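You operate a simulated robot arm through the tools that you are given. There is no shell and no other tool.

The job below is to be done with a simulated robot arm. You get a single attempt, and the scene is never put back.

JOB
Pick the sound potatoes into the green crate, then start the waste belt.
Fine: green and rotten ones and clods stay on the belt; bruise none; leave it running.

It is judged by the outcome, as a careful person would: the job done as asked, and still so three seconds after it is handed in. It fails if anything else is knocked over, pushed out of place, dropped, spilled or broken.

ROBOT AND FRAMES
A 7-joint arm with a two-finger parallel gripper, fixed in place. Base frame: the origin is on the floor under the middle of its stand, x ahead of it, y to its left, z up. Readings come in mm, rad, newtons and seconds.
It reaches about 1247 mm from its shoulder. Its first joint turns from -2.304 to 2.304 rad. Payload 3.91 kg.
Tool frame: the origin (TCP) lies between the finger pads and is the grasp point; the fingertips stand 30 mm ahead of it; z points along the fingers, y is the line along which they close. Largest opening 110 mm; finger width 20, thickness 10; the body of the gripper, 48 by 112 mm, starts 55 mm behind the TCP.
Orientation is that of the tool frame in the base frame, as a unit quaternion [x, y, z, w]. With the fingers straight down and closing along the base's y, the tool's x points along the base's -x, its y along +y and its z along -z.

CONTROLS
- The arm moves only by the tool arm_command. Its argument "targets" is a list that holds one entry, the list of rows, each a list of 7 numbers: the shift along the base's x, y, z in units of 25 mm (1.0 is 25 mm), then the turn, a rotation vector about the base's x, y, z in units of 4 degrees (1.0 is 4 degrees), then the finger opening in m, from 0 to 0.11. In form: [[[tx, ty, tz, wx, wy, wz, gripper], ...]]. A call has 1 to 20 rows; each row shifts and turns the commanded pose from where the row before left it. A call with a number of a shift or a turn outside -1 to 1 is refused whole. Rows are played at 5 a second. More than 50 mm and 0.15 rad between two rows, or a gripper value outside its range, and nothing of the call is played. A pose out of reach is approached as far as the arm can. The call stops where the force on the tool passes 40 N (or 10 N more than at its start, if that is more) or the arm is blocked; 0.2 s more then pass. The fingers move at their own pace (about 108 mm/s each) and stop on an object; they squeeze with about 40 N. The grip force told is the motor's: it shows also when the fingers shut on nothing. Time passes only in rows, and 0.2 s behind the last, so rows that do not move let the fingers close. It gives the time, the measured TCP pose, the force on the tool (base axes), the opening and the grip force at its end, in the units of the frame above (readings bear some noise), with the torque about the TCP (base axes, N m) and any sound that the robot's microphone picked up.
- Cameras (640 x 400 px; columns grow to the right, rows downward): "scene" is fixed at [53.9, 505, 1385.8]; the picture's right is [-0.06, -1.00, 0.00], its down [-0.81, 0.05, -0.59] and it looks along [0.58, -0.03, -0.81] (base axes); focal length 276 px, centre (320, 200). "wrist" rides on the gripper at [72, 17, -103] in the tool frame; the picture's right is [-0.23, 0.97, 0.00], its down [-0.76, -0.18, -0.62] and it looks along [-0.61, -0.14, 0.78] (tool axes); focal length 222 px, centre (320, 200). There is no depth. A picture from a camera that has moved, and an enlarged one, comes with that camera's place and axes in the base frame and with its lens. The place of the scene camera against the robot may be out by one fixed shift of up to 12 mm in any direction.
- grab_frame(camera): a new picture of that camera. No time passes.
- close_up(camera, box): a new picture of the part [left, top, right, bottom] of that camera's present view, enlarged. No time passes.
- job_done(): hands the job in; it is judged then, once.

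Places have to be worked out from the pictures, the camera data and where the tool is seen. Open the gripper and draw the arm clear of the work before you hand the job in, unless the task says otherwise.

The tools are called by a JSON object that holds its "fn" and its "kwargs". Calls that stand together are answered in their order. arm_command: Moves the arm, as the interface text tells. Its arguments: {"type":"object","properties":{"targets":{"type":"array"}},"required":["targets"]} The other tools are called the same way: grab_frame (camera) takes a picture; close_up (camera, box) takes an enlarged picture of a part of a camera's view; job_done () hands the job in.

At the start:

```text
clock: 0.0
ee_pos: [280.2, 672.3, 1111.3]
ee_rot: [0.0, 1.0, 0.001, 0.0]
contact_force: [0.5, 0.4, -0.1]
moment: [0.0, -0.02, -0.01]
gripper_width: 110.1
gripper_force: 0.1
```

scene: 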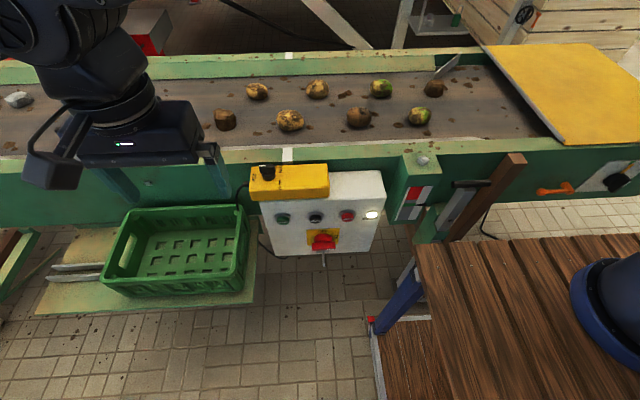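
wrist: 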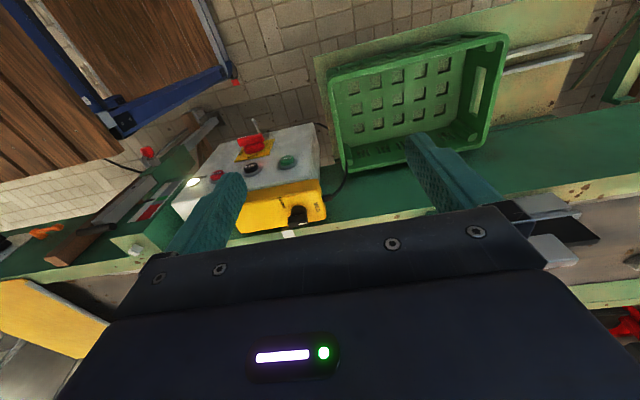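

I start by looking closer at the belt, the control box and the crate before moving anything.

{"fn": "close_up", "kwargs": {"camera": "scene", "box": [190, 60, 350, 160]}}

{"fn": "close_up", "kwargs": {"camera": "scene", "box": [320, 50, 480, 150]}}

{"fn": "close_up", "kwargs": {"camera": "scene", "box": [240, 155, 400, 255]}}

{"fn": "close_up", "kwargs": {"camera": "scene", "box": [380, 130, 640, 290]}}

{"fn": "close_up", "kwargs": {"camera": "scene", "box": [0, 170, 270, 340]}}

{"fn": "close_up", "kwargs": {"camera": "scene", "box": [0, 60, 240, 210]}}

```text
4.00 times, centred on (270, 110) of scene
camera zoom: at [53.9, 505.0, 1385.8], right [-0.06, -1.0, 0.0], down [-0.81, 0.05, -0.59], along [0.58, -0.03, -0.81], focal length 1102 px, centre (520, 560)
```

zoom: 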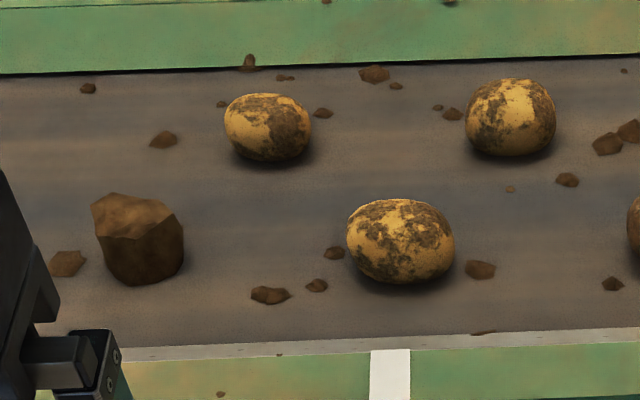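

```text
4.00 times, centred on (400, 100) of scene
camera zoom: at [53.9, 505.0, 1385.8], right [-0.06, -1.0, 0.0], down [-0.81, 0.05, -0.59], along [0.58, -0.03, -0.81], focal length 1102 px, centre (0, 600)
```

zoom: 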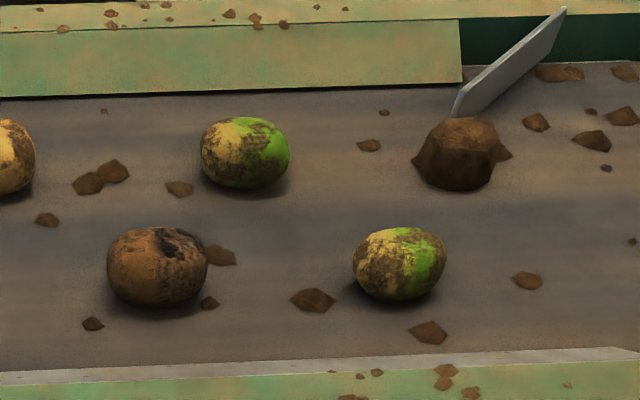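

```text
4.00 times, centred on (320, 205) of scene
camera zoom: at [53.9, 505.0, 1385.8], right [-0.06, -1.0, 0.0], down [-0.81, 0.05, -0.59], along [0.58, -0.03, -0.81], focal length 1102 px, centre (320, 180)
```

zoom: 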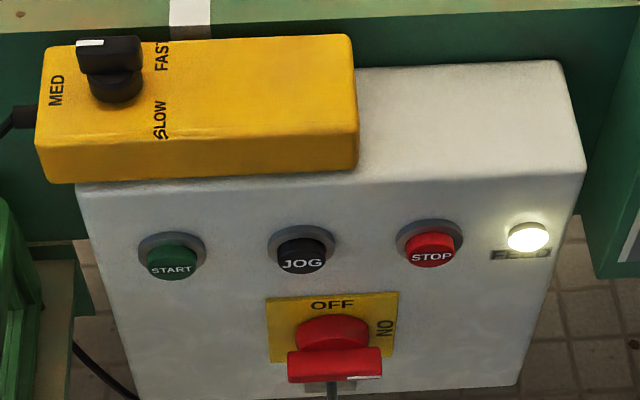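

```text
2.46 times, centred on (510, 210) of scene
camera zoom: at [53.9, 505.0, 1385.8], right [-0.06, -1.0, 0.0], down [-0.81, 0.05, -0.59], along [0.58, -0.03, -0.81], focal length 678 px, centre (-148, 175)
```

zoom: 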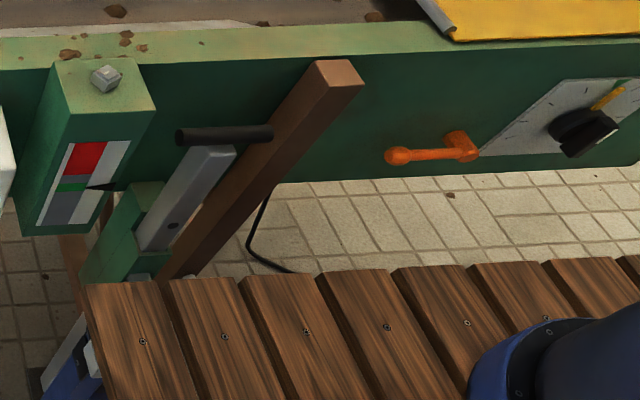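

```text
2.35 times, centred on (135, 255) of scene
camera zoom: at [53.9, 505.0, 1385.8], right [-0.06, -1.0, 0.0], down [-0.81, 0.05, -0.59], along [0.58, -0.03, -0.81], focal length 648 px, centre (755, 71)
```

zoom: 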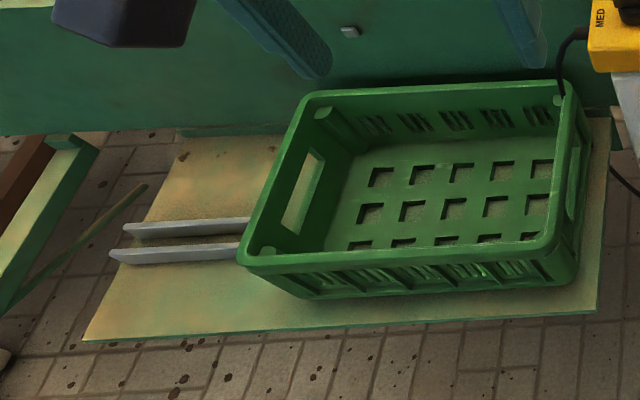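

```text
2.67 times, centred on (120, 135) of scene
camera zoom: at [53.9, 505.0, 1385.8], right [-0.06, -1.0, 0.0], down [-0.81, 0.05, -0.59], along [0.58, -0.03, -0.81], focal length 735 px, centre (853, 373)
```

zoom: 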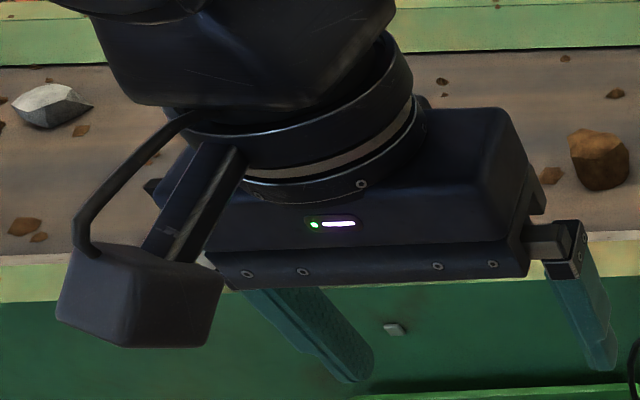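

The panel shows START, JOG, STOP, a red OFF/ON switch and a SLOW/MED/FAST knob. I look at it through the wrist camera from where it is, without moving.

{"fn": "close_up", "kwargs": {"camera": "wrist", "box": [160, 110, 352, 230]}}

{"fn": "close_up", "kwargs": {"camera": "wrist", "box": [310, 20, 550, 170]}}

{"fn": "close_up", "kwargs": {"camera": "wrist", "box": [0, 130, 200, 255]}}

```text
3.33 times, centred on (256, 170) of wrist
camera zoom: at [207.7, 688.5, 1215.2], right [0.23, 0.97, 0.0], down [0.76, -0.18, 0.62], along [0.61, -0.14, -0.78], focal length 740 px, centre (533, 300)
```

zoom: 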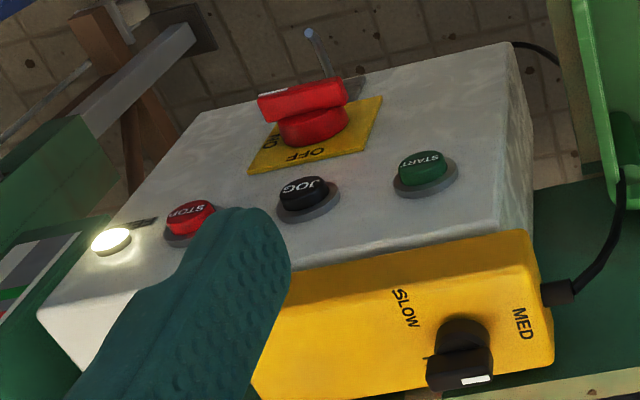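

```text
2.67 times, centred on (430, 95) of wrist
camera zoom: at [207.7, 688.5, 1215.2], right [0.23, 0.97, 0.0], down [0.76, -0.18, 0.62], along [0.61, -0.14, -0.78], focal length 592 px, centre (27, 480)
```

zoom: 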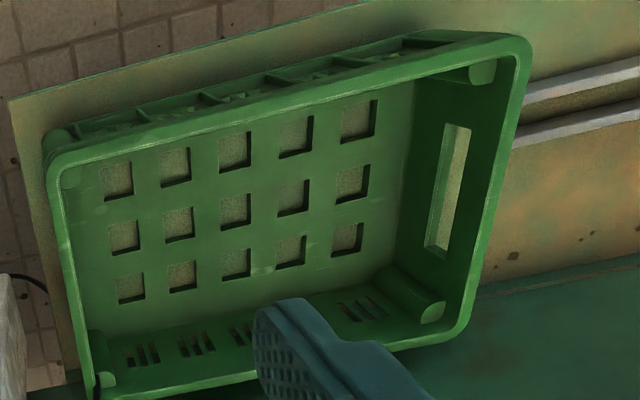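

```text
3.20 times, centred on (100, 192) of wrist
camera zoom: at [207.7, 688.5, 1215.2], right [0.23, 0.97, 0.0], down [0.76, -0.18, 0.62], along [0.61, -0.14, -0.78], focal length 711 px, centre (1024, 224)
```

zoom: 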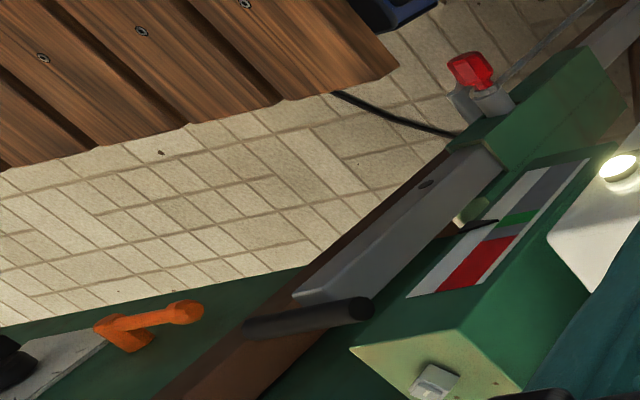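

Triangulating the two pictures, the START button is near (407, 577, 817) on a vertical face, the switch points to ON, the knob to MED. I move forward at this height so the wrist camera sees the belt from above.

{"fn": "arm_command", "kwargs": {"targets": [[[1, 0, 0, 0, 0, 0, 0.11], [1, 0, 0, 0, 0, 0, 0.11], [1, 0, 0, 0, 0, 0, 0.11], [1, 0, 0, 0, 0, 0, 0.11], [1, 0, 0, 0, 0, 0, 0.11], [1, 0, 0, 0, 0, 0, 0.11], [1, 0, 0, 0, 0, 0, 0.11], [1, 0, 0, 0, 0, 0, 0.11], [1, 0, 0, 0, 0, 0, 0.11]]]}}

```text
clock: 2.0
ee_pos: [504.9, 671.0, 1111.9]
ee_rot: [0.001, 1.0, 0.0, 0.0]
contact_force: [-0.2, 0.0, -0.1]
moment: [-0.05, -0.06, 0.0]
gripper_width: 109.8
gripper_force: 0.0
```

The arm reached (505, 671, 1112) freely. I take pictures from both cameras to locate the belt and its items.

{"fn": "grab_frame", "kwargs": {"camera": "wrist"}}

{"fn": "grab_frame", "kwargs": {"camera": "scene"}}

```text
taken
camera wrist: at [431.8, 687.7, 1215.7], right [0.23, 0.97, 0.0], down [0.76, -0.18, 0.62], along [0.61, -0.14, -0.78], focal length 222 px, centre (320, 200)
```

wrist: 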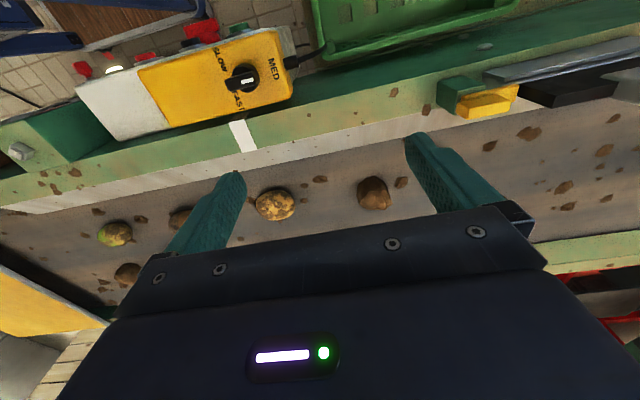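

```text
taken
```

scene: 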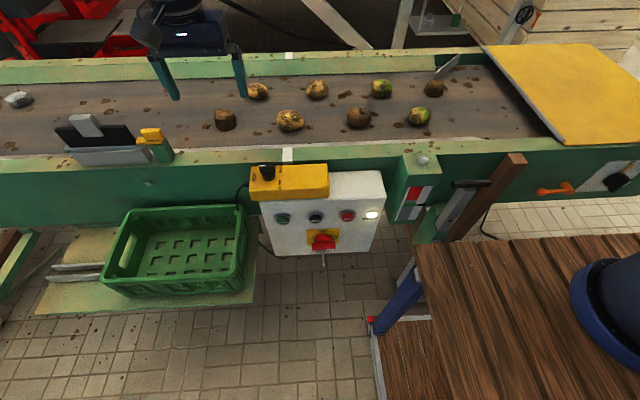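

The arm no longer hides the left part of the belt; a black-and-grey fixture with a yellow tab stands on the near rail there. I take a closer look at it and at the items.

{"fn": "close_up", "kwargs": {"camera": "scene", "box": [0, 70, 240, 220]}}

{"fn": "close_up", "kwargs": {"camera": "wrist", "box": [400, 20, 640, 170]}}

{"fn": "close_up", "kwargs": {"camera": "wrist", "box": [80, 150, 400, 350]}}

{"fn": "close_up", "kwargs": {"camera": "wrist", "box": [60, 10, 300, 160]}}

```text
2.67 times, centred on (120, 145) of scene
camera zoom: at [53.9, 505.0, 1385.8], right [-0.06, -1.0, 0.0], down [-0.81, 0.05, -0.59], along [0.58, -0.03, -0.81], focal length 735 px, centre (853, 347)
```

zoom: 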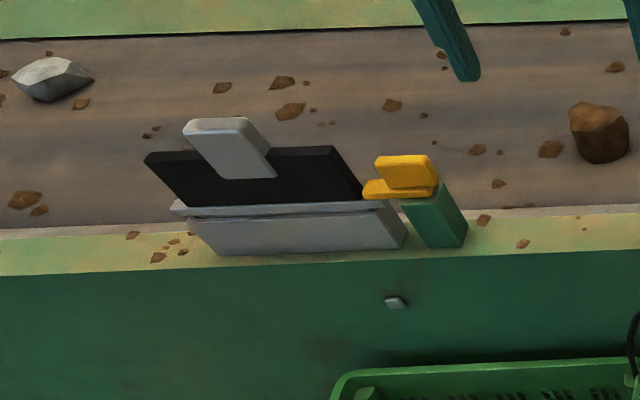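

```text
2.67 times, centred on (520, 95) of wrist
camera zoom: at [431.8, 687.7, 1215.7], right [0.23, 0.97, 0.0], down [0.76, -0.18, 0.62], along [0.61, -0.14, -0.78], focal length 592 px, centre (-213, 480)
```

zoom: 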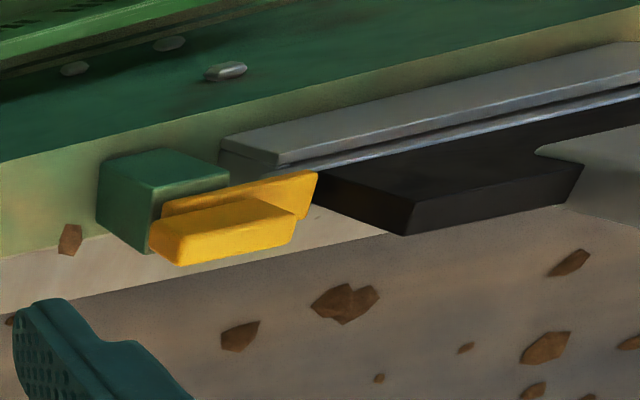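

```text
2.00 times, centred on (240, 250) of wrist
camera zoom: at [431.8, 687.7, 1215.7], right [0.23, 0.97, 0.0], down [0.76, -0.18, 0.62], along [0.61, -0.14, -0.78], focal length 444 px, centre (480, 100)
```

zoom: 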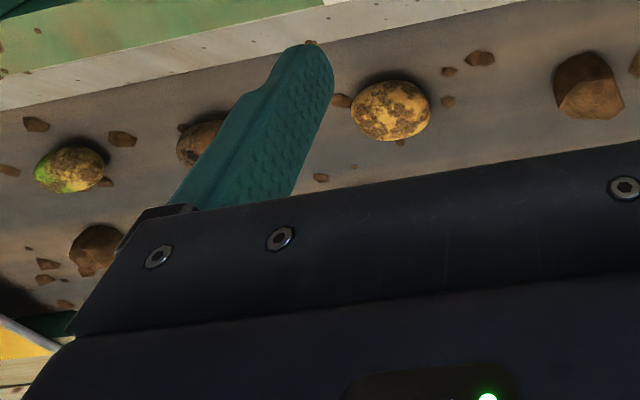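

```text
2.67 times, centred on (180, 85) of wrist
camera zoom: at [431.8, 687.7, 1215.7], right [0.23, 0.97, 0.0], down [0.76, -0.18, 0.62], along [0.61, -0.14, -0.78], focal length 592 px, centre (693, 507)
```

zoom: 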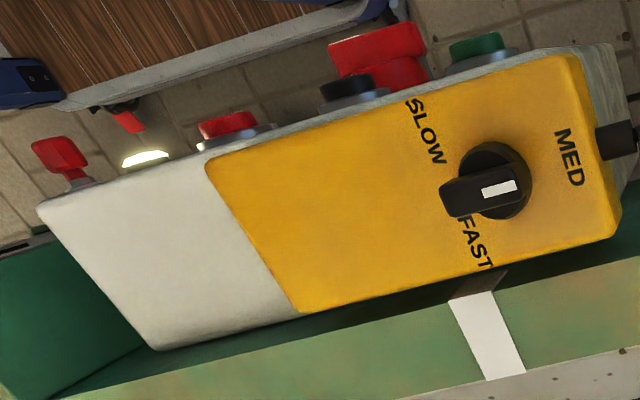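

From both views the belt surface is near z ≈ 890 and the yellow sound-looking potatoes are at about A (664, 553), B (802, 652), C (805, 471). I want to see their far sides and ends, so I move above them while turning the tool a quarter turn about the vertical.

{"fn": "arm_command", "kwargs": {"targets": [[[0.3, -0.1, 0, 0, 0, 1, 0.11], [0.3, -0.1, 0, 0, 0, 1, 0.11], [0.3, -0.1, 0, 0, 0, 1, 0.11], [0.3, -0.1, 0, 0, 0, 1, 0.11], [0.3, -0.1, 0, 0, 0, 1, 0.11], [0.3, -0.1, 0, 0, 0, 1, 0.11], [0.3, -0.1, 0, 0, 0, 1, 0.11], [0.3, -0.1, 0, 0, 0, 1, 0.11], [0.3, -0.1, 0, 0, 0, 1, 0.11], [0.3, -0.1, 0, 0, 0, 1, 0.11], [0.3, -0.1, 0, 0, 0, 1, 0.11], [0.3, -0.1, 0, 0, 0, 1, 0.11], [0.3, -0.1, 0, 0, 0, 1, 0.11], [0.3, -0.1, 0, 0, 0, 1, 0.11], [0.3, -0.1, 0, 0, 0, 1, 0.11], [0.3, -0.1, 0, 0, 0, 1, 0.11], [0.3, -0.1, 0, 0, 0, 1, 0.11], [0.3, -0.1, 0, 0, 0, 1, 0.11], [0.3, -0.1, 0, 0, 0, 1, 0.11], [0.3, -0.1, 0, 0, 0, 1, 0.11]]]}}

```text
clock: 6.2
ee_pos: [654.9, 621.6, 1111.9]
ee_rot: [-0.643, 0.766, 0.0, -0.001]
contact_force: [0.9, -1.2, 0.0]
moment: [0.02, 0.04, 0.02]
gripper_width: 109.8
gripper_force: 0.0
```

The arm turned 80° without trouble and now stands at (655, 622, 1112). I look at what the wrist camera sees from here.

{"fn": "grab_frame", "kwargs": {"camera": "wrist"}}

{"fn": "grab_frame", "kwargs": {"camera": "scene"}}

```text
taken
camera wrist: at [625.6, 553.3, 1215.8], right [-0.92, 0.39, 0.0], down [0.31, 0.72, 0.62], along [0.24, 0.57, -0.78], focal length 222 px, centre (320, 200)
```

wrist: 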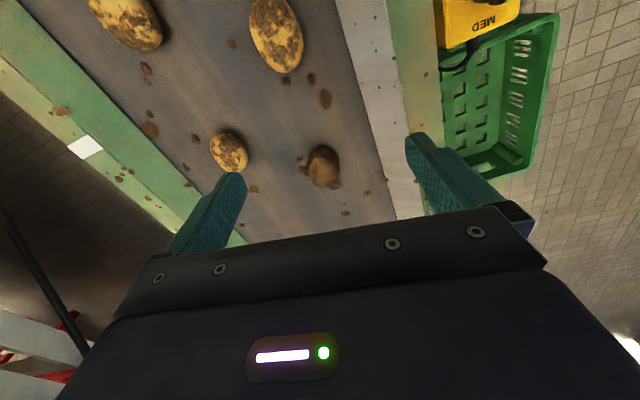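

```text
taken
```

scene: 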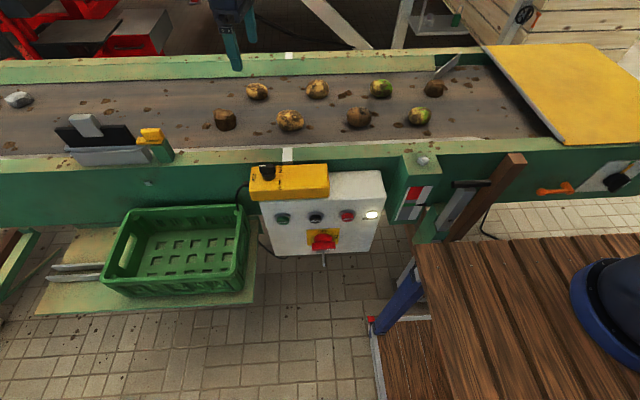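

From two wrist views potato A is nearer (676, 544) with its centre around z ≈ 892, so the belt is about z ≈ 865. I enlarge the potatoes to check their other faces.

{"fn": "close_up", "kwargs": {"camera": "wrist", "box": [70, 0, 182, 70]}}

{"fn": "close_up", "kwargs": {"camera": "wrist", "box": [220, 0, 332, 70]}}

{"fn": "close_up", "kwargs": {"camera": "wrist", "box": [190, 120, 270, 170]}}

{"fn": "close_up", "kwargs": {"camera": "wrist", "box": [280, 130, 360, 180]}}

```text
5.71 times, centred on (126, 35) of wrist
camera zoom: at [625.6, 553.3, 1215.8], right [-0.92, 0.39, 0.0], down [0.31, 0.72, 0.62], along [0.24, 0.57, -0.78], focal length 1269 px, centre (1429, 1143)
```

zoom: 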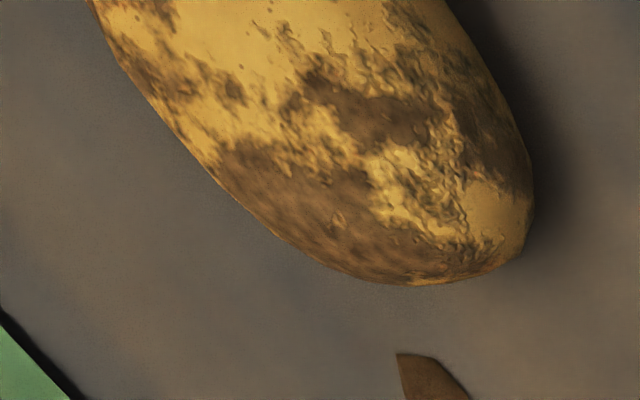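

```text
5.71 times, centred on (276, 35) of wrist
camera zoom: at [625.6, 553.3, 1215.8], right [-0.92, 0.39, 0.0], down [0.31, 0.72, 0.62], along [0.24, 0.57, -0.78], focal length 1269 px, centre (571, 1143)
```

zoom: 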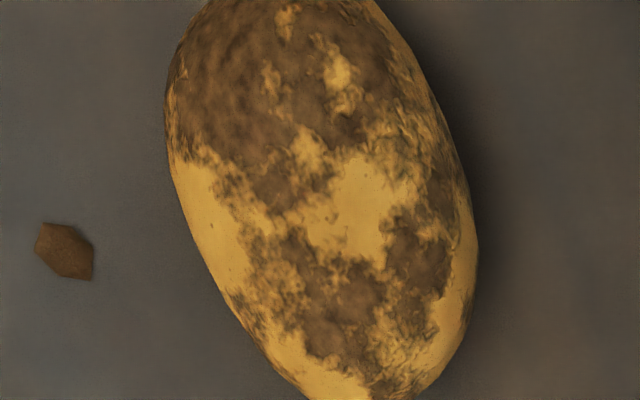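

```text
8.00 times, centred on (230, 145) of wrist
camera zoom: at [625.6, 553.3, 1215.8], right [-0.92, 0.39, 0.0], down [0.31, 0.72, 0.62], along [0.24, 0.57, -0.78], focal length 1777 px, centre (1040, 640)
```

zoom: 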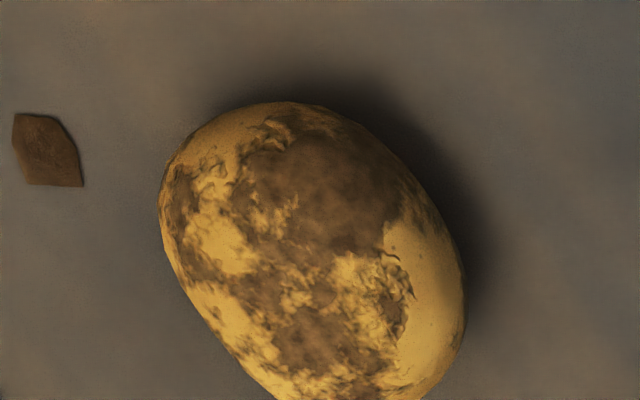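

```text
8.00 times, centred on (320, 155) of wrist
camera zoom: at [625.6, 553.3, 1215.8], right [-0.92, 0.39, 0.0], down [0.31, 0.72, 0.62], along [0.24, 0.57, -0.78], focal length 1777 px, centre (320, 560)
```

zoom: 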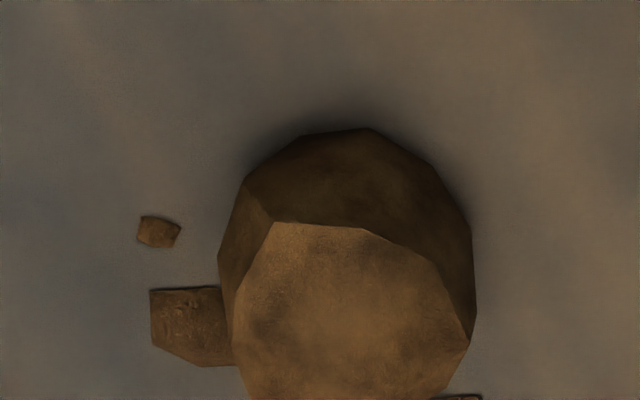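

A, B and C show only soil patches on yellow skin, H is an angular clod. I turn further so the wrist camera looks back at the far sides of all items.

{"fn": "arm_command", "kwargs": {"targets": [[[0.3, -0.16, 0, 0, 0, 1, 0.11], [0.3, -0.16, 0, 0, 0, 1, 0.11], [0.3, -0.16, 0, 0, 0, 1, 0.11], [0.3, -0.16, 0, 0, 0, 1, 0.11], [0.3, -0.16, 0, 0, 0, 1, 0.11], [0.3, -0.16, 0, 0, 0, 1, 0.11], [0.3, -0.16, 0, 0, 0, 1, 0.11], [0.3, -0.16, 0, 0, 0, 1, 0.11], [0.3, -0.16, 0, 0, 0, 1, 0.11], [0.3, -0.16, 0, 0, 0, 1, 0.11], [0.3, -0.16, 0, 0, 0, 1, 0.11], [0.3, -0.16, 0, 0, 0, 1, 0.11], [0.3, -0.16, 0, 0, 0, 1, 0.11], [0.3, -0.16, 0, 0, 0, 1, 0.11], [0.3, -0.16, 0, 0, 0, 1, 0.11], [0.3, -0.16, 0, 0, 0, 1, 0.11], [0.3, -0.16, 0, 0, 0, 1, 0.11], [0.3, -0.16, 0, 0, 0, 1, 0.11], [0.3, -0.16, 0, 0, 0, 1, 0.11], [0.3, -0.16, 0, 0, 0, 1, 0.11]]]}}

{"fn": "grab_frame", "kwargs": {"camera": "wrist"}}

```text
clock: 10.4
ee_pos: [805.4, 541.3, 1112.5]
ee_rot: [0.985, -0.174, 0.0, 0.0]
contact_force: [0.4, 0.1, 0.4]
moment: [0.0, 0.0, -0.02]
gripper_width: 110.0
gripper_force: 0.0
```

```text
taken
camera wrist: at [867.3, 501.1, 1215.2], right [-0.55, -0.84, 0.0], down [-0.66, 0.43, 0.62], along [-0.52, 0.34, -0.78], focal length 222 px, centre (320, 200)
```

wrist: 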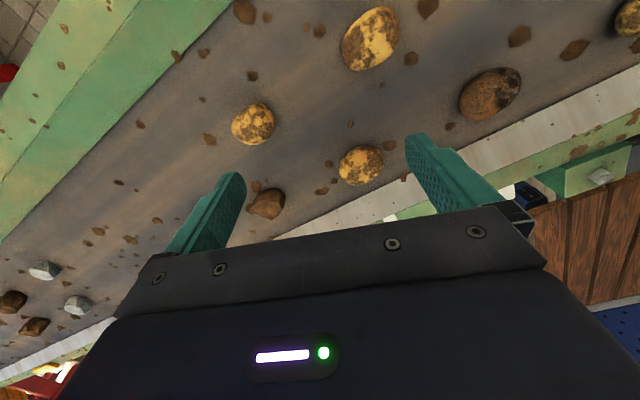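

The far sides are now visible: A, B, C, the dark D, plus stones and clods further along. I enlarge each.

{"fn": "close_up", "kwargs": {"camera": "wrist", "box": [320, 0, 432, 70]}}

{"fn": "close_up", "kwargs": {"camera": "wrist", "box": [216, 95, 296, 145]}}

{"fn": "close_up", "kwargs": {"camera": "wrist", "box": [320, 140, 400, 190]}}

{"fn": "close_up", "kwargs": {"camera": "wrist", "box": [440, 60, 536, 120]}}

{"fn": "close_up", "kwargs": {"camera": "wrist", "box": [544, 0, 640, 60]}}

{"fn": "close_up", "kwargs": {"camera": "wrist", "box": [0, 230, 160, 330]}}

```text
5.71 times, centred on (376, 35) of wrist
camera zoom: at [867.3, 501.1, 1215.2], right [-0.55, -0.84, 0.0], down [-0.66, 0.43, 0.62], along [-0.52, 0.34, -0.78], focal length 1269 px, centre (0, 1143)
```

zoom: 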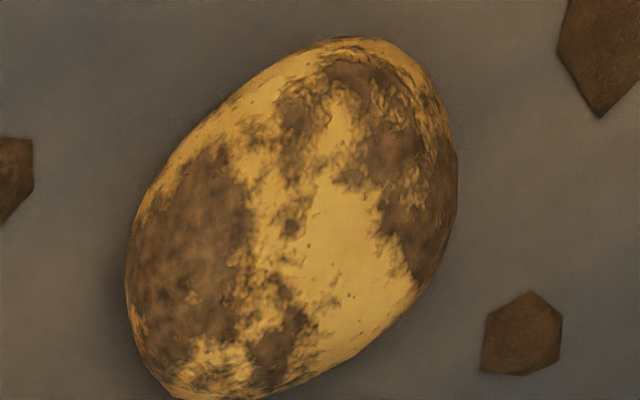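

```text
8.00 times, centred on (256, 120) of wrist
camera zoom: at [867.3, 501.1, 1215.2], right [-0.55, -0.84, 0.0], down [-0.66, 0.43, 0.62], along [-0.52, 0.34, -0.78], focal length 1777 px, centre (832, 840)
```

zoom: 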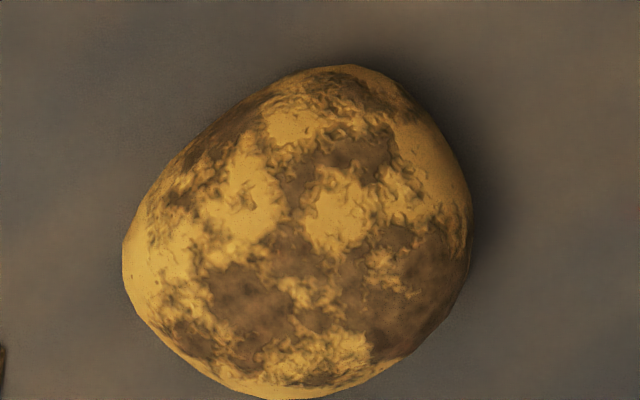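

```text
8.00 times, centred on (360, 165) of wrist
camera zoom: at [867.3, 501.1, 1215.2], right [-0.55, -0.84, 0.0], down [-0.66, 0.43, 0.62], along [-0.52, 0.34, -0.78], focal length 1777 px, centre (0, 480)
```

zoom: 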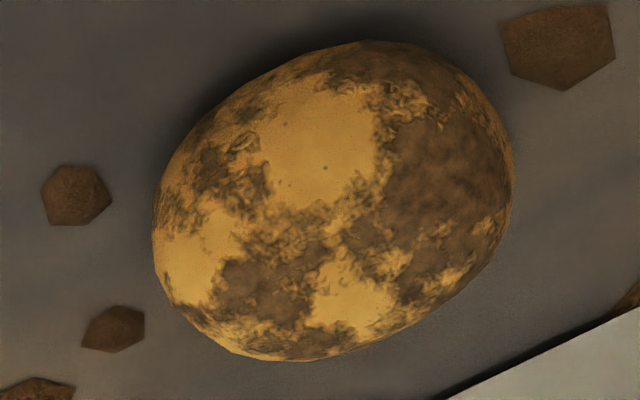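

```text
6.67 times, centred on (488, 90) of wrist
camera zoom: at [867.3, 501.1, 1215.2], right [-0.55, -0.84, 0.0], down [-0.66, 0.43, 0.62], along [-0.52, 0.34, -0.78], focal length 1481 px, centre (-800, 933)
```

zoom: 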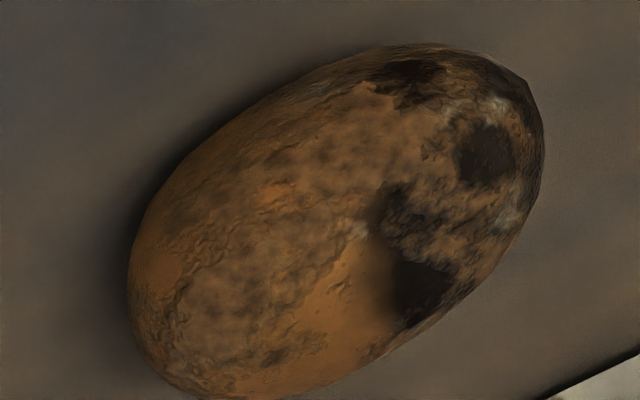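

```text
6.67 times, centred on (592, 30) of wrist
camera zoom: at [867.3, 501.1, 1215.2], right [-0.55, -0.84, 0.0], down [-0.66, 0.43, 0.62], along [-0.52, 0.34, -0.78], focal length 1481 px, centre (-1493, 1333)
```

zoom: 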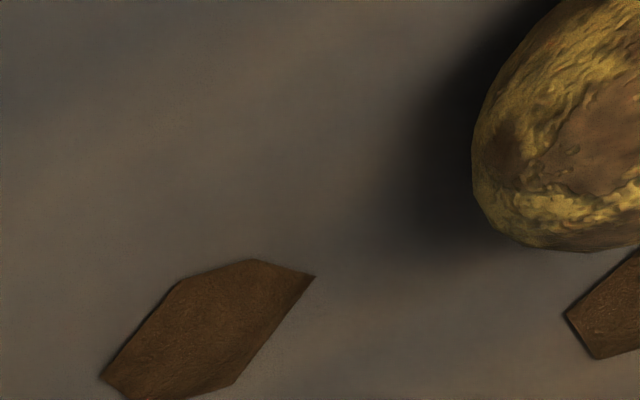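

```text
4.00 times, centred on (80, 280) of wrist
camera zoom: at [867.3, 501.1, 1215.2], right [-0.55, -0.84, 0.0], down [-0.66, 0.43, 0.62], along [-0.52, 0.34, -0.78], focal length 888 px, centre (1280, -120)
```

zoom: 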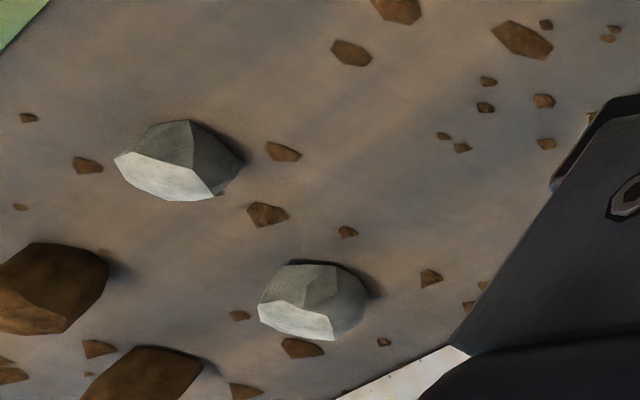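

All three yellow ones (A, B, C) are clean on the far side too; D is clearly rotten, E and F green. Three views agree on A ≈ (676, 544, 892); its long axis runs roughly along y, so I move above it and turn so that the fingers close across its short axis.

{"fn": "arm_command", "kwargs": {"targets": [[[-0.258, 0, -0.124, 0, 0, -1, 0.11], [-0.258, 0, -0.124, 0, 0, -1, 0.11], [-0.258, 0, -0.124, 0, 0, -1, 0.11], [-0.258, 0, -0.124, 0, 0, -1, 0.11], [-0.258, 0, -0.124, 0, 0, -1, 0.11], [-0.258, 0, -0.124, 0, 0, -1, 0.11], [-0.258, 0, -0.124, 0, 0, -1, 0.11], [-0.258, 0, -0.124, 0, 0, -1, 0.11], [-0.258, 0, -0.124, 0, 0, -1, 0.11], [-0.258, 0, -0.124, 0, 0, -1, 0.11], [-0.258, 0, -0.124, 0, 0, -1, 0.11], [-0.258, 0, -0.124, 0, 0, -1, 0.11], [-0.258, 0, -0.124, 0, 0, -1, 0.11], [-0.258, 0, -0.124, 0, 0, -1, 0.11], [-0.258, 0, -0.124, 0, 0, -1, 0.11], [-0.258, 0, -0.124, 0, 0, -1, 0.11], [-0.258, 0, -0.124, 0, 0, -1, 0.11], [-0.258, 0, -0.124, 0, 0, -1, 0.11], [-0.258, 0, -0.124, 0, 0, -1, 0.11], [-0.258, 0, -0.124, 0, 0, -1, 0.11]]]}}

{"fn": "grab_frame", "kwargs": {"camera": "wrist"}}

```text
clock: 14.6
ee_pos: [675.5, 541.4, 1049.9]
ee_rot: [-0.641, 0.767, 0.0, 0.001]
contact_force: [0.2, 0.8, -0.2]
moment: [0.04, 0.01, -0.01]
gripper_width: 110.1
gripper_force: 0.1
```

```text
taken
camera wrist: at [645.8, 473.1, 1153.2], right [-0.92, 0.39, 0.0], down [0.31, 0.72, 0.62], along [0.25, 0.57, -0.78], focal length 222 px, centre (320, 200)
```

wrist: 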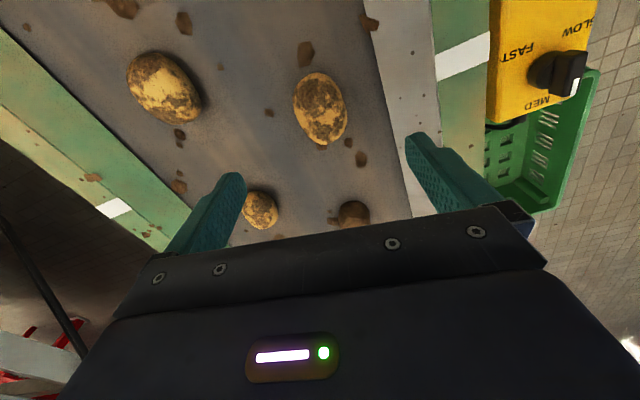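

A is centred below the tool and the fingers already lie across its short axis (about 56 mm). I narrow the opening to 90 mm to clear the near rail and come down to z ≈ 950, then look.

{"fn": "arm_command", "kwargs": {"targets": [[[0.02, 0.04, -0.8, 0, 0, 0, 0.09], [0.02, 0.04, -0.8, 0, 0, 0, 0.09], [0, 0, -0.8, 0, 0, 0, 0.09], [0, 0, -0.8, 0, 0, 0, 0.09], [0, 0, -0.8, 0, 0, 0, 0.09]]]}}

{"fn": "grab_frame", "kwargs": {"camera": "wrist"}}

{"fn": "close_up", "kwargs": {"camera": "scene", "box": [210, 50, 370, 150]}}

```text
clock: 15.8
ee_pos: [677.1, 542.8, 953.8]
ee_rot: [-0.643, 0.766, 0.0, -0.001]
contact_force: [-0.6, -0.4, 0.1]
moment: [0.0, 0.0, 0.01]
gripper_width: 90.0
gripper_force: 0.1
```

```text
taken
camera wrist: at [647.5, 474.0, 1055.3], right [-0.92, 0.39, 0.0], down [0.31, 0.72, 0.62], along [0.25, 0.57, -0.78], focal length 222 px, centre (320, 200)
```

wrist: 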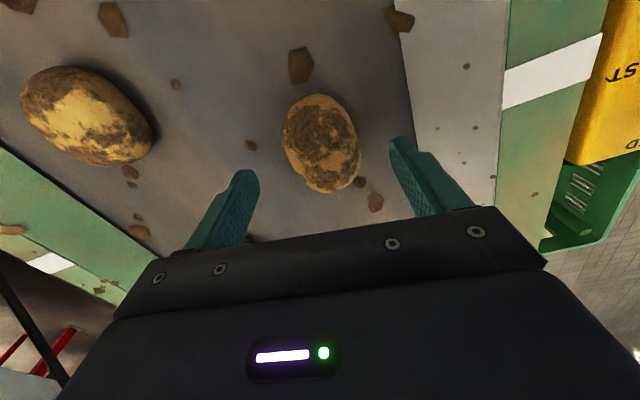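

```text
4.00 times, centred on (290, 100) of scene
camera zoom: at [53.9, 505.0, 1385.8], right [-0.06, -1.0, 0.0], down [-0.81, 0.05, -0.59], along [0.58, -0.03, -0.81], focal length 1102 px, centre (440, 600)
```

zoom: 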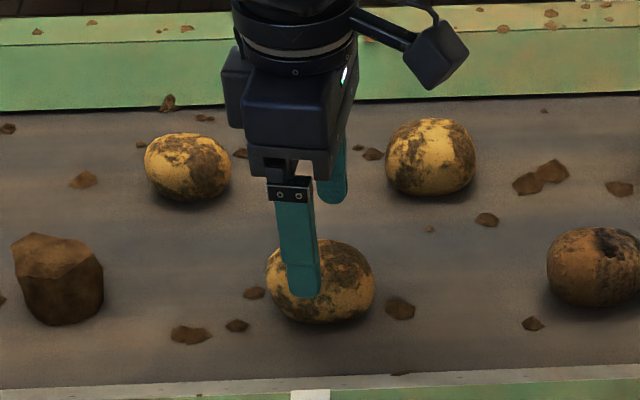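

The potato sits centred between the fingers and the near finger clears the rail by about 15 mm. I lower slowly to TCP z ≈ 903, leaving the fingertips a few mm above the belt.

{"fn": "arm_command", "kwargs": {"targets": [[[0, -0.02, -0.5, 0, 0, 0, 0.09], [0, -0.02, -0.5, 0, 0, 0, 0.09], [0, 0, -0.5, 0, 0, 0, 0.09], [0, 0, -0.5, 0, 0, 0, 0.09]]]}}

{"fn": "grab_frame", "kwargs": {"camera": "wrist"}}

{"fn": "close_up", "kwargs": {"camera": "scene", "box": [250, 80, 330, 130]}}

```text
clock: 16.8
ee_pos: [677.2, 541.8, 901.3]
ee_rot: [-0.643, 0.766, 0.0, 0.0]
contact_force: [0.0, 0.0, -0.3]
moment: [-0.01, 0.0, 0.02]
gripper_width: 90.0
gripper_force: 0.0
```

```text
taken
camera wrist: at [647.5, 473.2, 1004.0], right [-0.92, 0.39, 0.0], down [0.31, 0.72, 0.62], along [0.24, 0.57, -0.78], focal length 222 px, centre (320, 200)
```

wrist: 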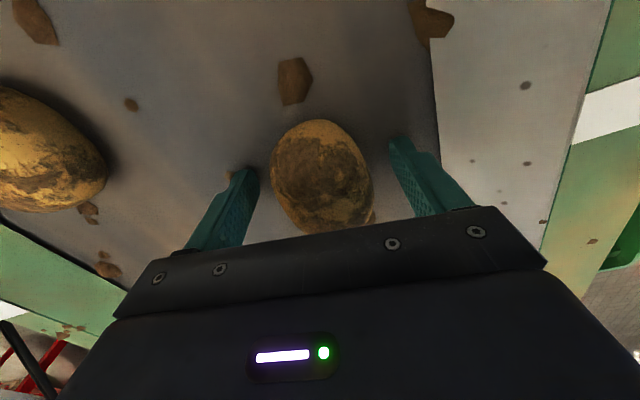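

```text
8.00 times, centred on (290, 105) of scene
camera zoom: at [53.9, 505.0, 1385.8], right [-0.06, -1.0, 0.0], down [-0.81, 0.05, -0.59], along [0.58, -0.03, -0.81], focal length 2204 px, centre (560, 960)
```

zoom: 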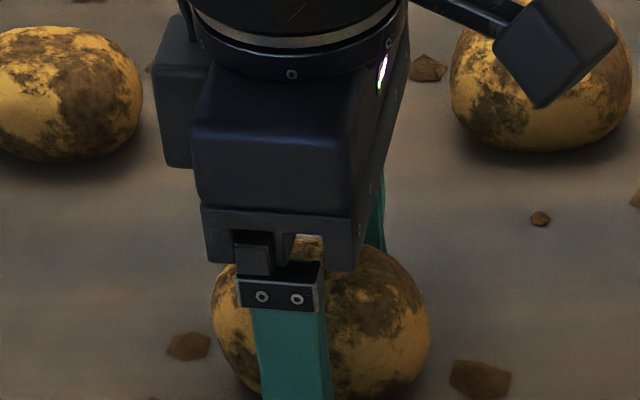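

The potato is centred between the pads with no contact. I close in small steps and watch the grip force, so that the squeeze stays light.

{"fn": "arm_command", "kwargs": {"targets": [[[0, 0, 0, 0, 0, 0, 0.075], [0, 0, 0, 0, 0, 0, 0.065], [0, 0, 0, 0, 0, 0, 0.06], [0, 0, 0, 0, 0, 0, 0.058]]]}}

```text
clock: 17.8
ee_pos: [676.2, 542.2, 900.7]
ee_rot: [-0.643, 0.766, -0.001, 0.0]
contact_force: [-0.5, 0.4, 0.5]
moment: [-0.02, 0.01, 0.01]
gripper_width: 58.3
gripper_force: 0.4
```

The opening is 58 mm with still no grip force, so the potato is slightly narrower. I close on in 2 mm steps.

{"fn": "arm_command", "kwargs": {"targets": [[[0, 0, 0, 0, 0, 0, 0.056], [0, 0, 0, 0, 0, 0, 0.054], [0, 0, 0, 0, 0, 0, 0.054]]]}}

```text
clock: 18.6
ee_pos: [677.3, 542.1, 900.4]
ee_rot: [-0.643, 0.766, 0.0, 0.0]
contact_force: [-0.9, 0.5, 0.3]
moment: [0.03, -0.01, -0.01]
gripper_width: 53.9
gripper_force: 0.1
```

{"fn": "close_up", "kwargs": {"camera": "wrist", "box": [200, 90, 456, 250]}}

{"fn": "arm_command", "kwargs": {"targets": [[[0, 0, 0, 0, 0, 0, 0.052], [0, 0, 0, 0, 0, 0, 0.05], [0, 0, 0, 0, 0, 0, 0.05]]]}}

```text
2.50 times, centred on (328, 170) of wrist
camera zoom: at [647.6, 473.2, 1004.1], right [-0.92, 0.39, 0.0], down [0.31, 0.72, 0.62], along [0.24, 0.57, -0.78], focal length 555 px, centre (300, 275)
```

zoom: 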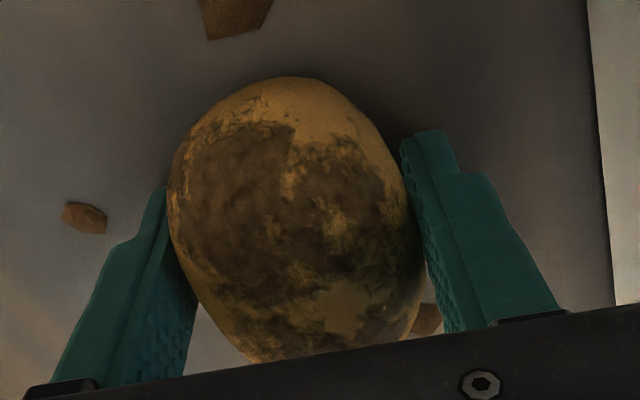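

```text
clock: 19.4
ee_pos: [675.9, 542.7, 900.3]
ee_rot: [-0.643, 0.766, 0.0, 0.0]
contact_force: [0.4, 0.9, -0.1]
moment: [-0.04, -0.01, 0.01]
gripper_width: 52.6
gripper_force: 39.7
```

The fingers stopped on the potato at 52.6 mm with the nominal 40 N. I lift it slowly and check that it holds.

{"fn": "arm_command", "kwargs": {"targets": [[[0, 0, 0.3, 0, 0, 0, 0.05], [0, 0, 0.5, 0, 0, 0, 0.05], [0, 0, 0.7, 0, 0, 0, 0.05], [0, 0, 0.7, 0, 0, 0, 0.05], [0, 0, 0.7, 0, 0, 0, 0.05], [0, 0, 0.7, 0, 0, 0, 0.05], [0, 0, 0.7, 0, 0, 0, 0.05], [0, 0, 0.7, 0, 0, 0, 0.05], [0, 0, 0.5, 0, 0, 0, 0.05], [0, 0, 0.3, 0, 0, 0, 0.05]]]}}

{"fn": "grab_frame", "kwargs": {"camera": "wrist"}}

{"fn": "close_up", "kwargs": {"camera": "scene", "box": [210, 20, 370, 120]}}

```text
clock: 21.6
ee_pos: [679.0, 544.4, 1045.3]
ee_rot: [-0.643, 0.766, 0.0, 0.001]
contact_force: [0.2, 0.4, -1.4]
moment: [0.01, 0.01, 0.03]
gripper_width: 52.5
gripper_force: 39.6
```

```text
taken
camera wrist: at [648.9, 475.3, 1149.4], right [-0.92, 0.39, 0.0], down [0.31, 0.72, 0.62], along [0.24, 0.57, -0.78], focal length 222 px, centre (320, 200)
```

wrist: 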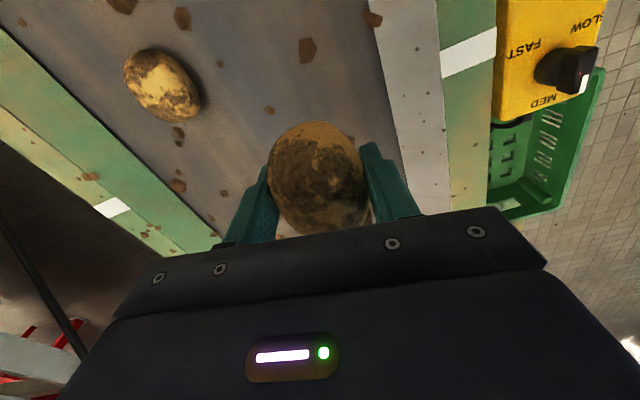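

```text
4.00 times, centred on (290, 70) of scene
camera zoom: at [53.9, 505.0, 1385.8], right [-0.06, -1.0, 0.0], down [-0.81, 0.05, -0.59], along [0.58, -0.03, -0.81], focal length 1102 px, centre (440, 720)
```

zoom: 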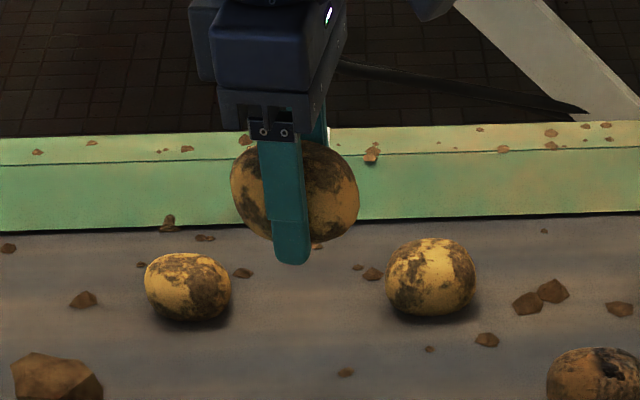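

Potato A is held firmly (about 1.4 N weight) and its underside shows only soil. I carry it high over toward the crate, to about (370, 810), and look at the crate from above.

{"fn": "arm_command", "kwargs": {"targets": [[[-0.4, 0.35, 0.1, 0, 0, 0, 0.05], [-0.7, 0.6, 0, 0, 0, 0, 0.05], [-0.9, 0.78, 0, 0, 0, 0, 0.05], [-0.9, 0.78, 0, 0, 0, 0, 0.05], [-0.9, 0.78, 0, 0, 0, 0, 0.05], [-0.9, 0.78, 0, 0, 0, 0, 0.05], [-0.9, 0.78, 0, 0, 0, 0, 0.05], [-0.9, 0.78, 0, 0, 0, 0, 0.05], [-0.9, 0.78, 0, 0, 0, 0, 0.05], [-0.9, 0.78, 0, 0, 0, 0, 0.05], [-0.9, 0.78, 0, 0, 0, 0, 0.05], [-0.9, 0.78, 0, 0, 0, 0, 0.05], [-0.9, 0.78, 0, 0, 0, 0, 0.05], [-0.8, 0.7, 0, 0, 0, 0, 0.05], [-0.5, 0.4, 0, 0, 0, 0, 0.05]]]}}

{"fn": "grab_frame", "kwargs": {"camera": "wrist"}}

{"fn": "grab_frame", "kwargs": {"camera": "scene"}}

```text
clock: 24.8
ee_pos: [370.0, 808.4, 1048.3]
ee_rot: [-0.642, 0.767, 0.001, 0.0]
contact_force: [-0.7, 0.1, -0.5]
moment: [-0.04, 0.01, -0.03]
gripper_width: 52.4
gripper_force: 40.3
```

```text
taken
camera wrist: at [339.9, 739.2, 1152.3], right [-0.92, 0.39, 0.0], down [0.31, 0.72, 0.62], along [0.25, 0.57, -0.78], focal length 222 px, centre (320, 200)
```

wrist: 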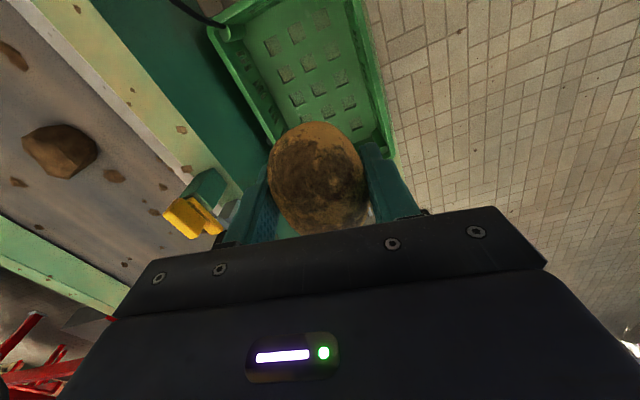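

```text
taken
```

scene: 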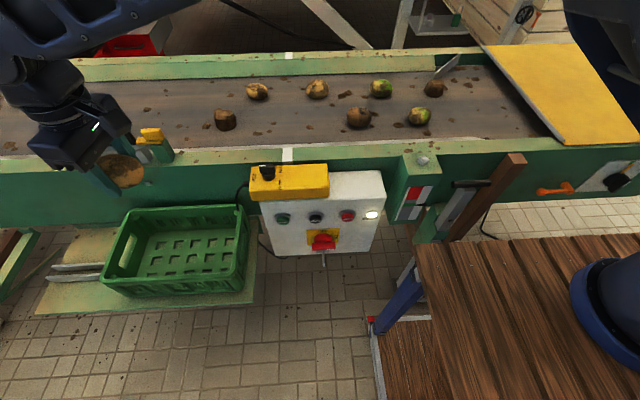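

The crate lies below and behind the held potato. I back off 100 mm in −y so the wrist camera sees the whole crate, which also gives a baseline to measure it.

{"fn": "arm_command", "kwargs": {"targets": [[[0, -0.5, 0, 0, 0, 0, 0.05], [0, -0.9, 0, 0, 0, 0, 0.05], [0, -0.9, 0, 0, 0, 0, 0.05], [0, -0.9, 0, 0, 0, 0, 0.05], [0, -0.8, 0, 0, 0, 0, 0.05]]]}}

{"fn": "grab_frame", "kwargs": {"camera": "wrist"}}

```text
clock: 26.0
ee_pos: [368.5, 707.4, 1047.1]
ee_rot: [-0.642, 0.767, 0.0, -0.001]
contact_force: [-0.9, -0.3, -1.5]
moment: [-0.03, 0.01, 0.01]
gripper_width: 52.8
gripper_force: 39.9
```

```text
taken
camera wrist: at [339.2, 638.7, 1150.7], right [-0.92, 0.39, 0.0], down [0.31, 0.72, 0.62], along [0.24, 0.57, -0.78], focal length 222 px, centre (320, 200)
```

wrist: 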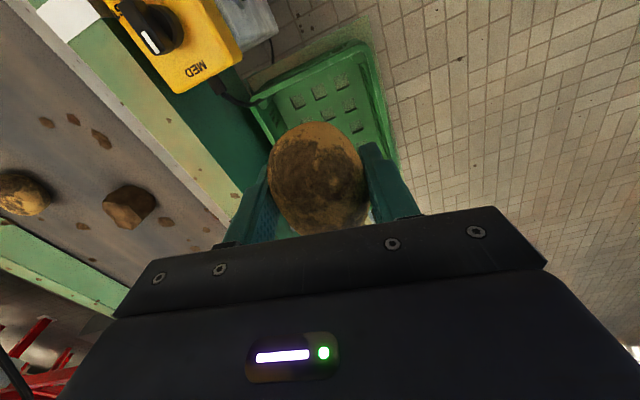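

Two views put the crate rim at z ≈ 769 with x ≈ 285–485, y ≈ 685–980, and its floor near z ≈ 680. I move over its far part, about (385, 915), at safe height to set A down there first.

{"fn": "arm_command", "kwargs": {"targets": [[[0.07, 0.5, 0, 0, 0, 0, 0.05], [0.07, 0.9, 0, 0, 0, 0, 0.05], [0.07, 0.9, 0, 0, 0, 0, 0.05], [0.07, 0.9, 0, 0, 0, 0, 0.05], [0.07, 0.9, 0, 0, 0, 0, 0.05], [0.07, 0.9, 0, 0, 0, 0, 0.05], [0.07, 0.9, 0, 0, 0, 0, 0.05], [0.07, 0.9, 0, 0, 0, 0, 0.05], [0.07, 0.9, 0, 0, 0, 0, 0.05], [0.04, 0.5, 0, 0, 0, 0, 0.05]]]}}

{"fn": "grab_frame", "kwargs": {"camera": "wrist"}}

{"fn": "grab_frame", "kwargs": {"camera": "scene"}}

```text
clock: 28.2
ee_pos: [386.1, 913.0, 1048.0]
ee_rot: [-0.643, 0.766, 0.0, 0.0]
contact_force: [0.6, 0.0, -0.3]
moment: [0.01, 0.0, 0.03]
gripper_width: 52.7
gripper_force: 39.9
```

```text
taken
camera wrist: at [356.2, 845.0, 1150.6], right [-0.92, 0.39, 0.0], down [0.31, 0.72, 0.62], along [0.24, 0.57, -0.78], focal length 222 px, centre (320, 200)
```

wrist: 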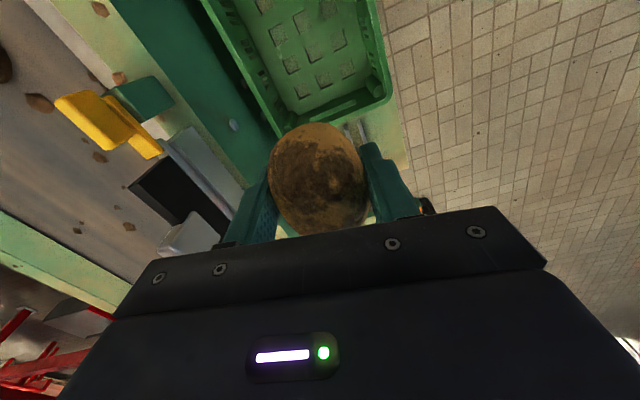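

```text
taken
```

scene: 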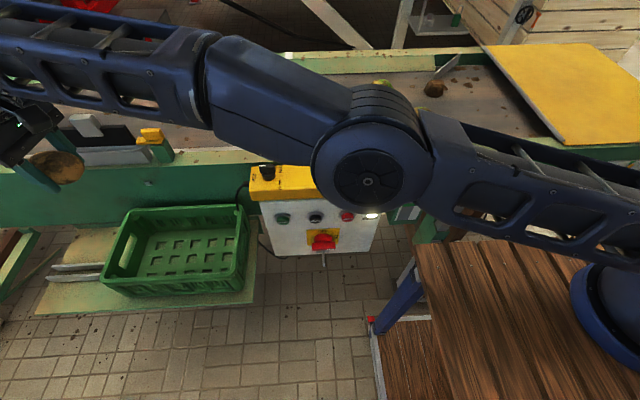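

The far rim is at y ≈ 962, so 913 is too far: I set back 25 mm to y ≈ 888 and lower 200 mm, still with the potato above the rim, then look again.

{"fn": "arm_command", "kwargs": {"targets": [[[0, -1, 0, 0, 0, 0, 0.05], [0, 0, -0.6, 0, 0, 0, 0.05], [0, 0, -0.9, 0, 0, 0, 0.05], [0, 0, -0.9, 0, 0, 0, 0.05], [0, 0, -0.9, 0, 0, 0, 0.05], [0, 0, -0.9, 0, 0, 0, 0.05], [0, 0, -0.9, 0, 0, 0, 0.05], [0, 0, -0.9, 0, 0, 0, 0.05], [0, 0, -0.9, 0, 0, 0, 0.05], [0, 0, -0.7, 0, 0, 0, 0.05], [0, 0, -0.4, 0, 0, 0, 0.05]]]}}

{"fn": "grab_frame", "kwargs": {"camera": "wrist"}}

{"fn": "grab_frame", "kwargs": {"camera": "scene"}}

```text
clock: 30.6
ee_pos: [385.8, 888.4, 847.7]
ee_rot: [-0.643, 0.766, 0.0, -0.001]
contact_force: [0.7, 0.5, -1.3]
moment: [-0.01, 0.03, -0.01]
gripper_width: 52.7
gripper_force: 39.9
```

```text
taken
camera wrist: at [356.2, 820.8, 950.9], right [-0.92, 0.39, 0.0], down [0.31, 0.72, 0.62], along [0.25, 0.57, -0.78], focal length 222 px, centre (320, 200)
```

wrist: 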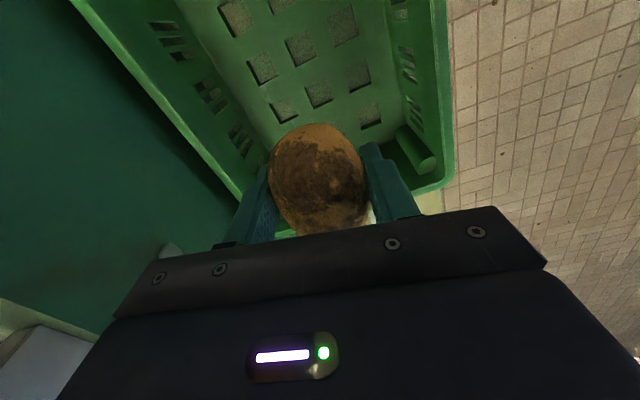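

```text
taken
```

scene: 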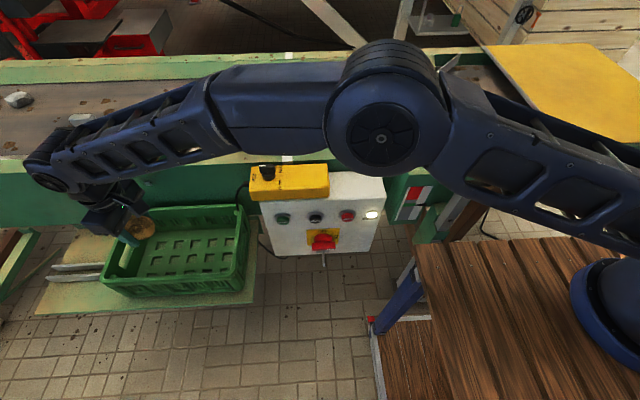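

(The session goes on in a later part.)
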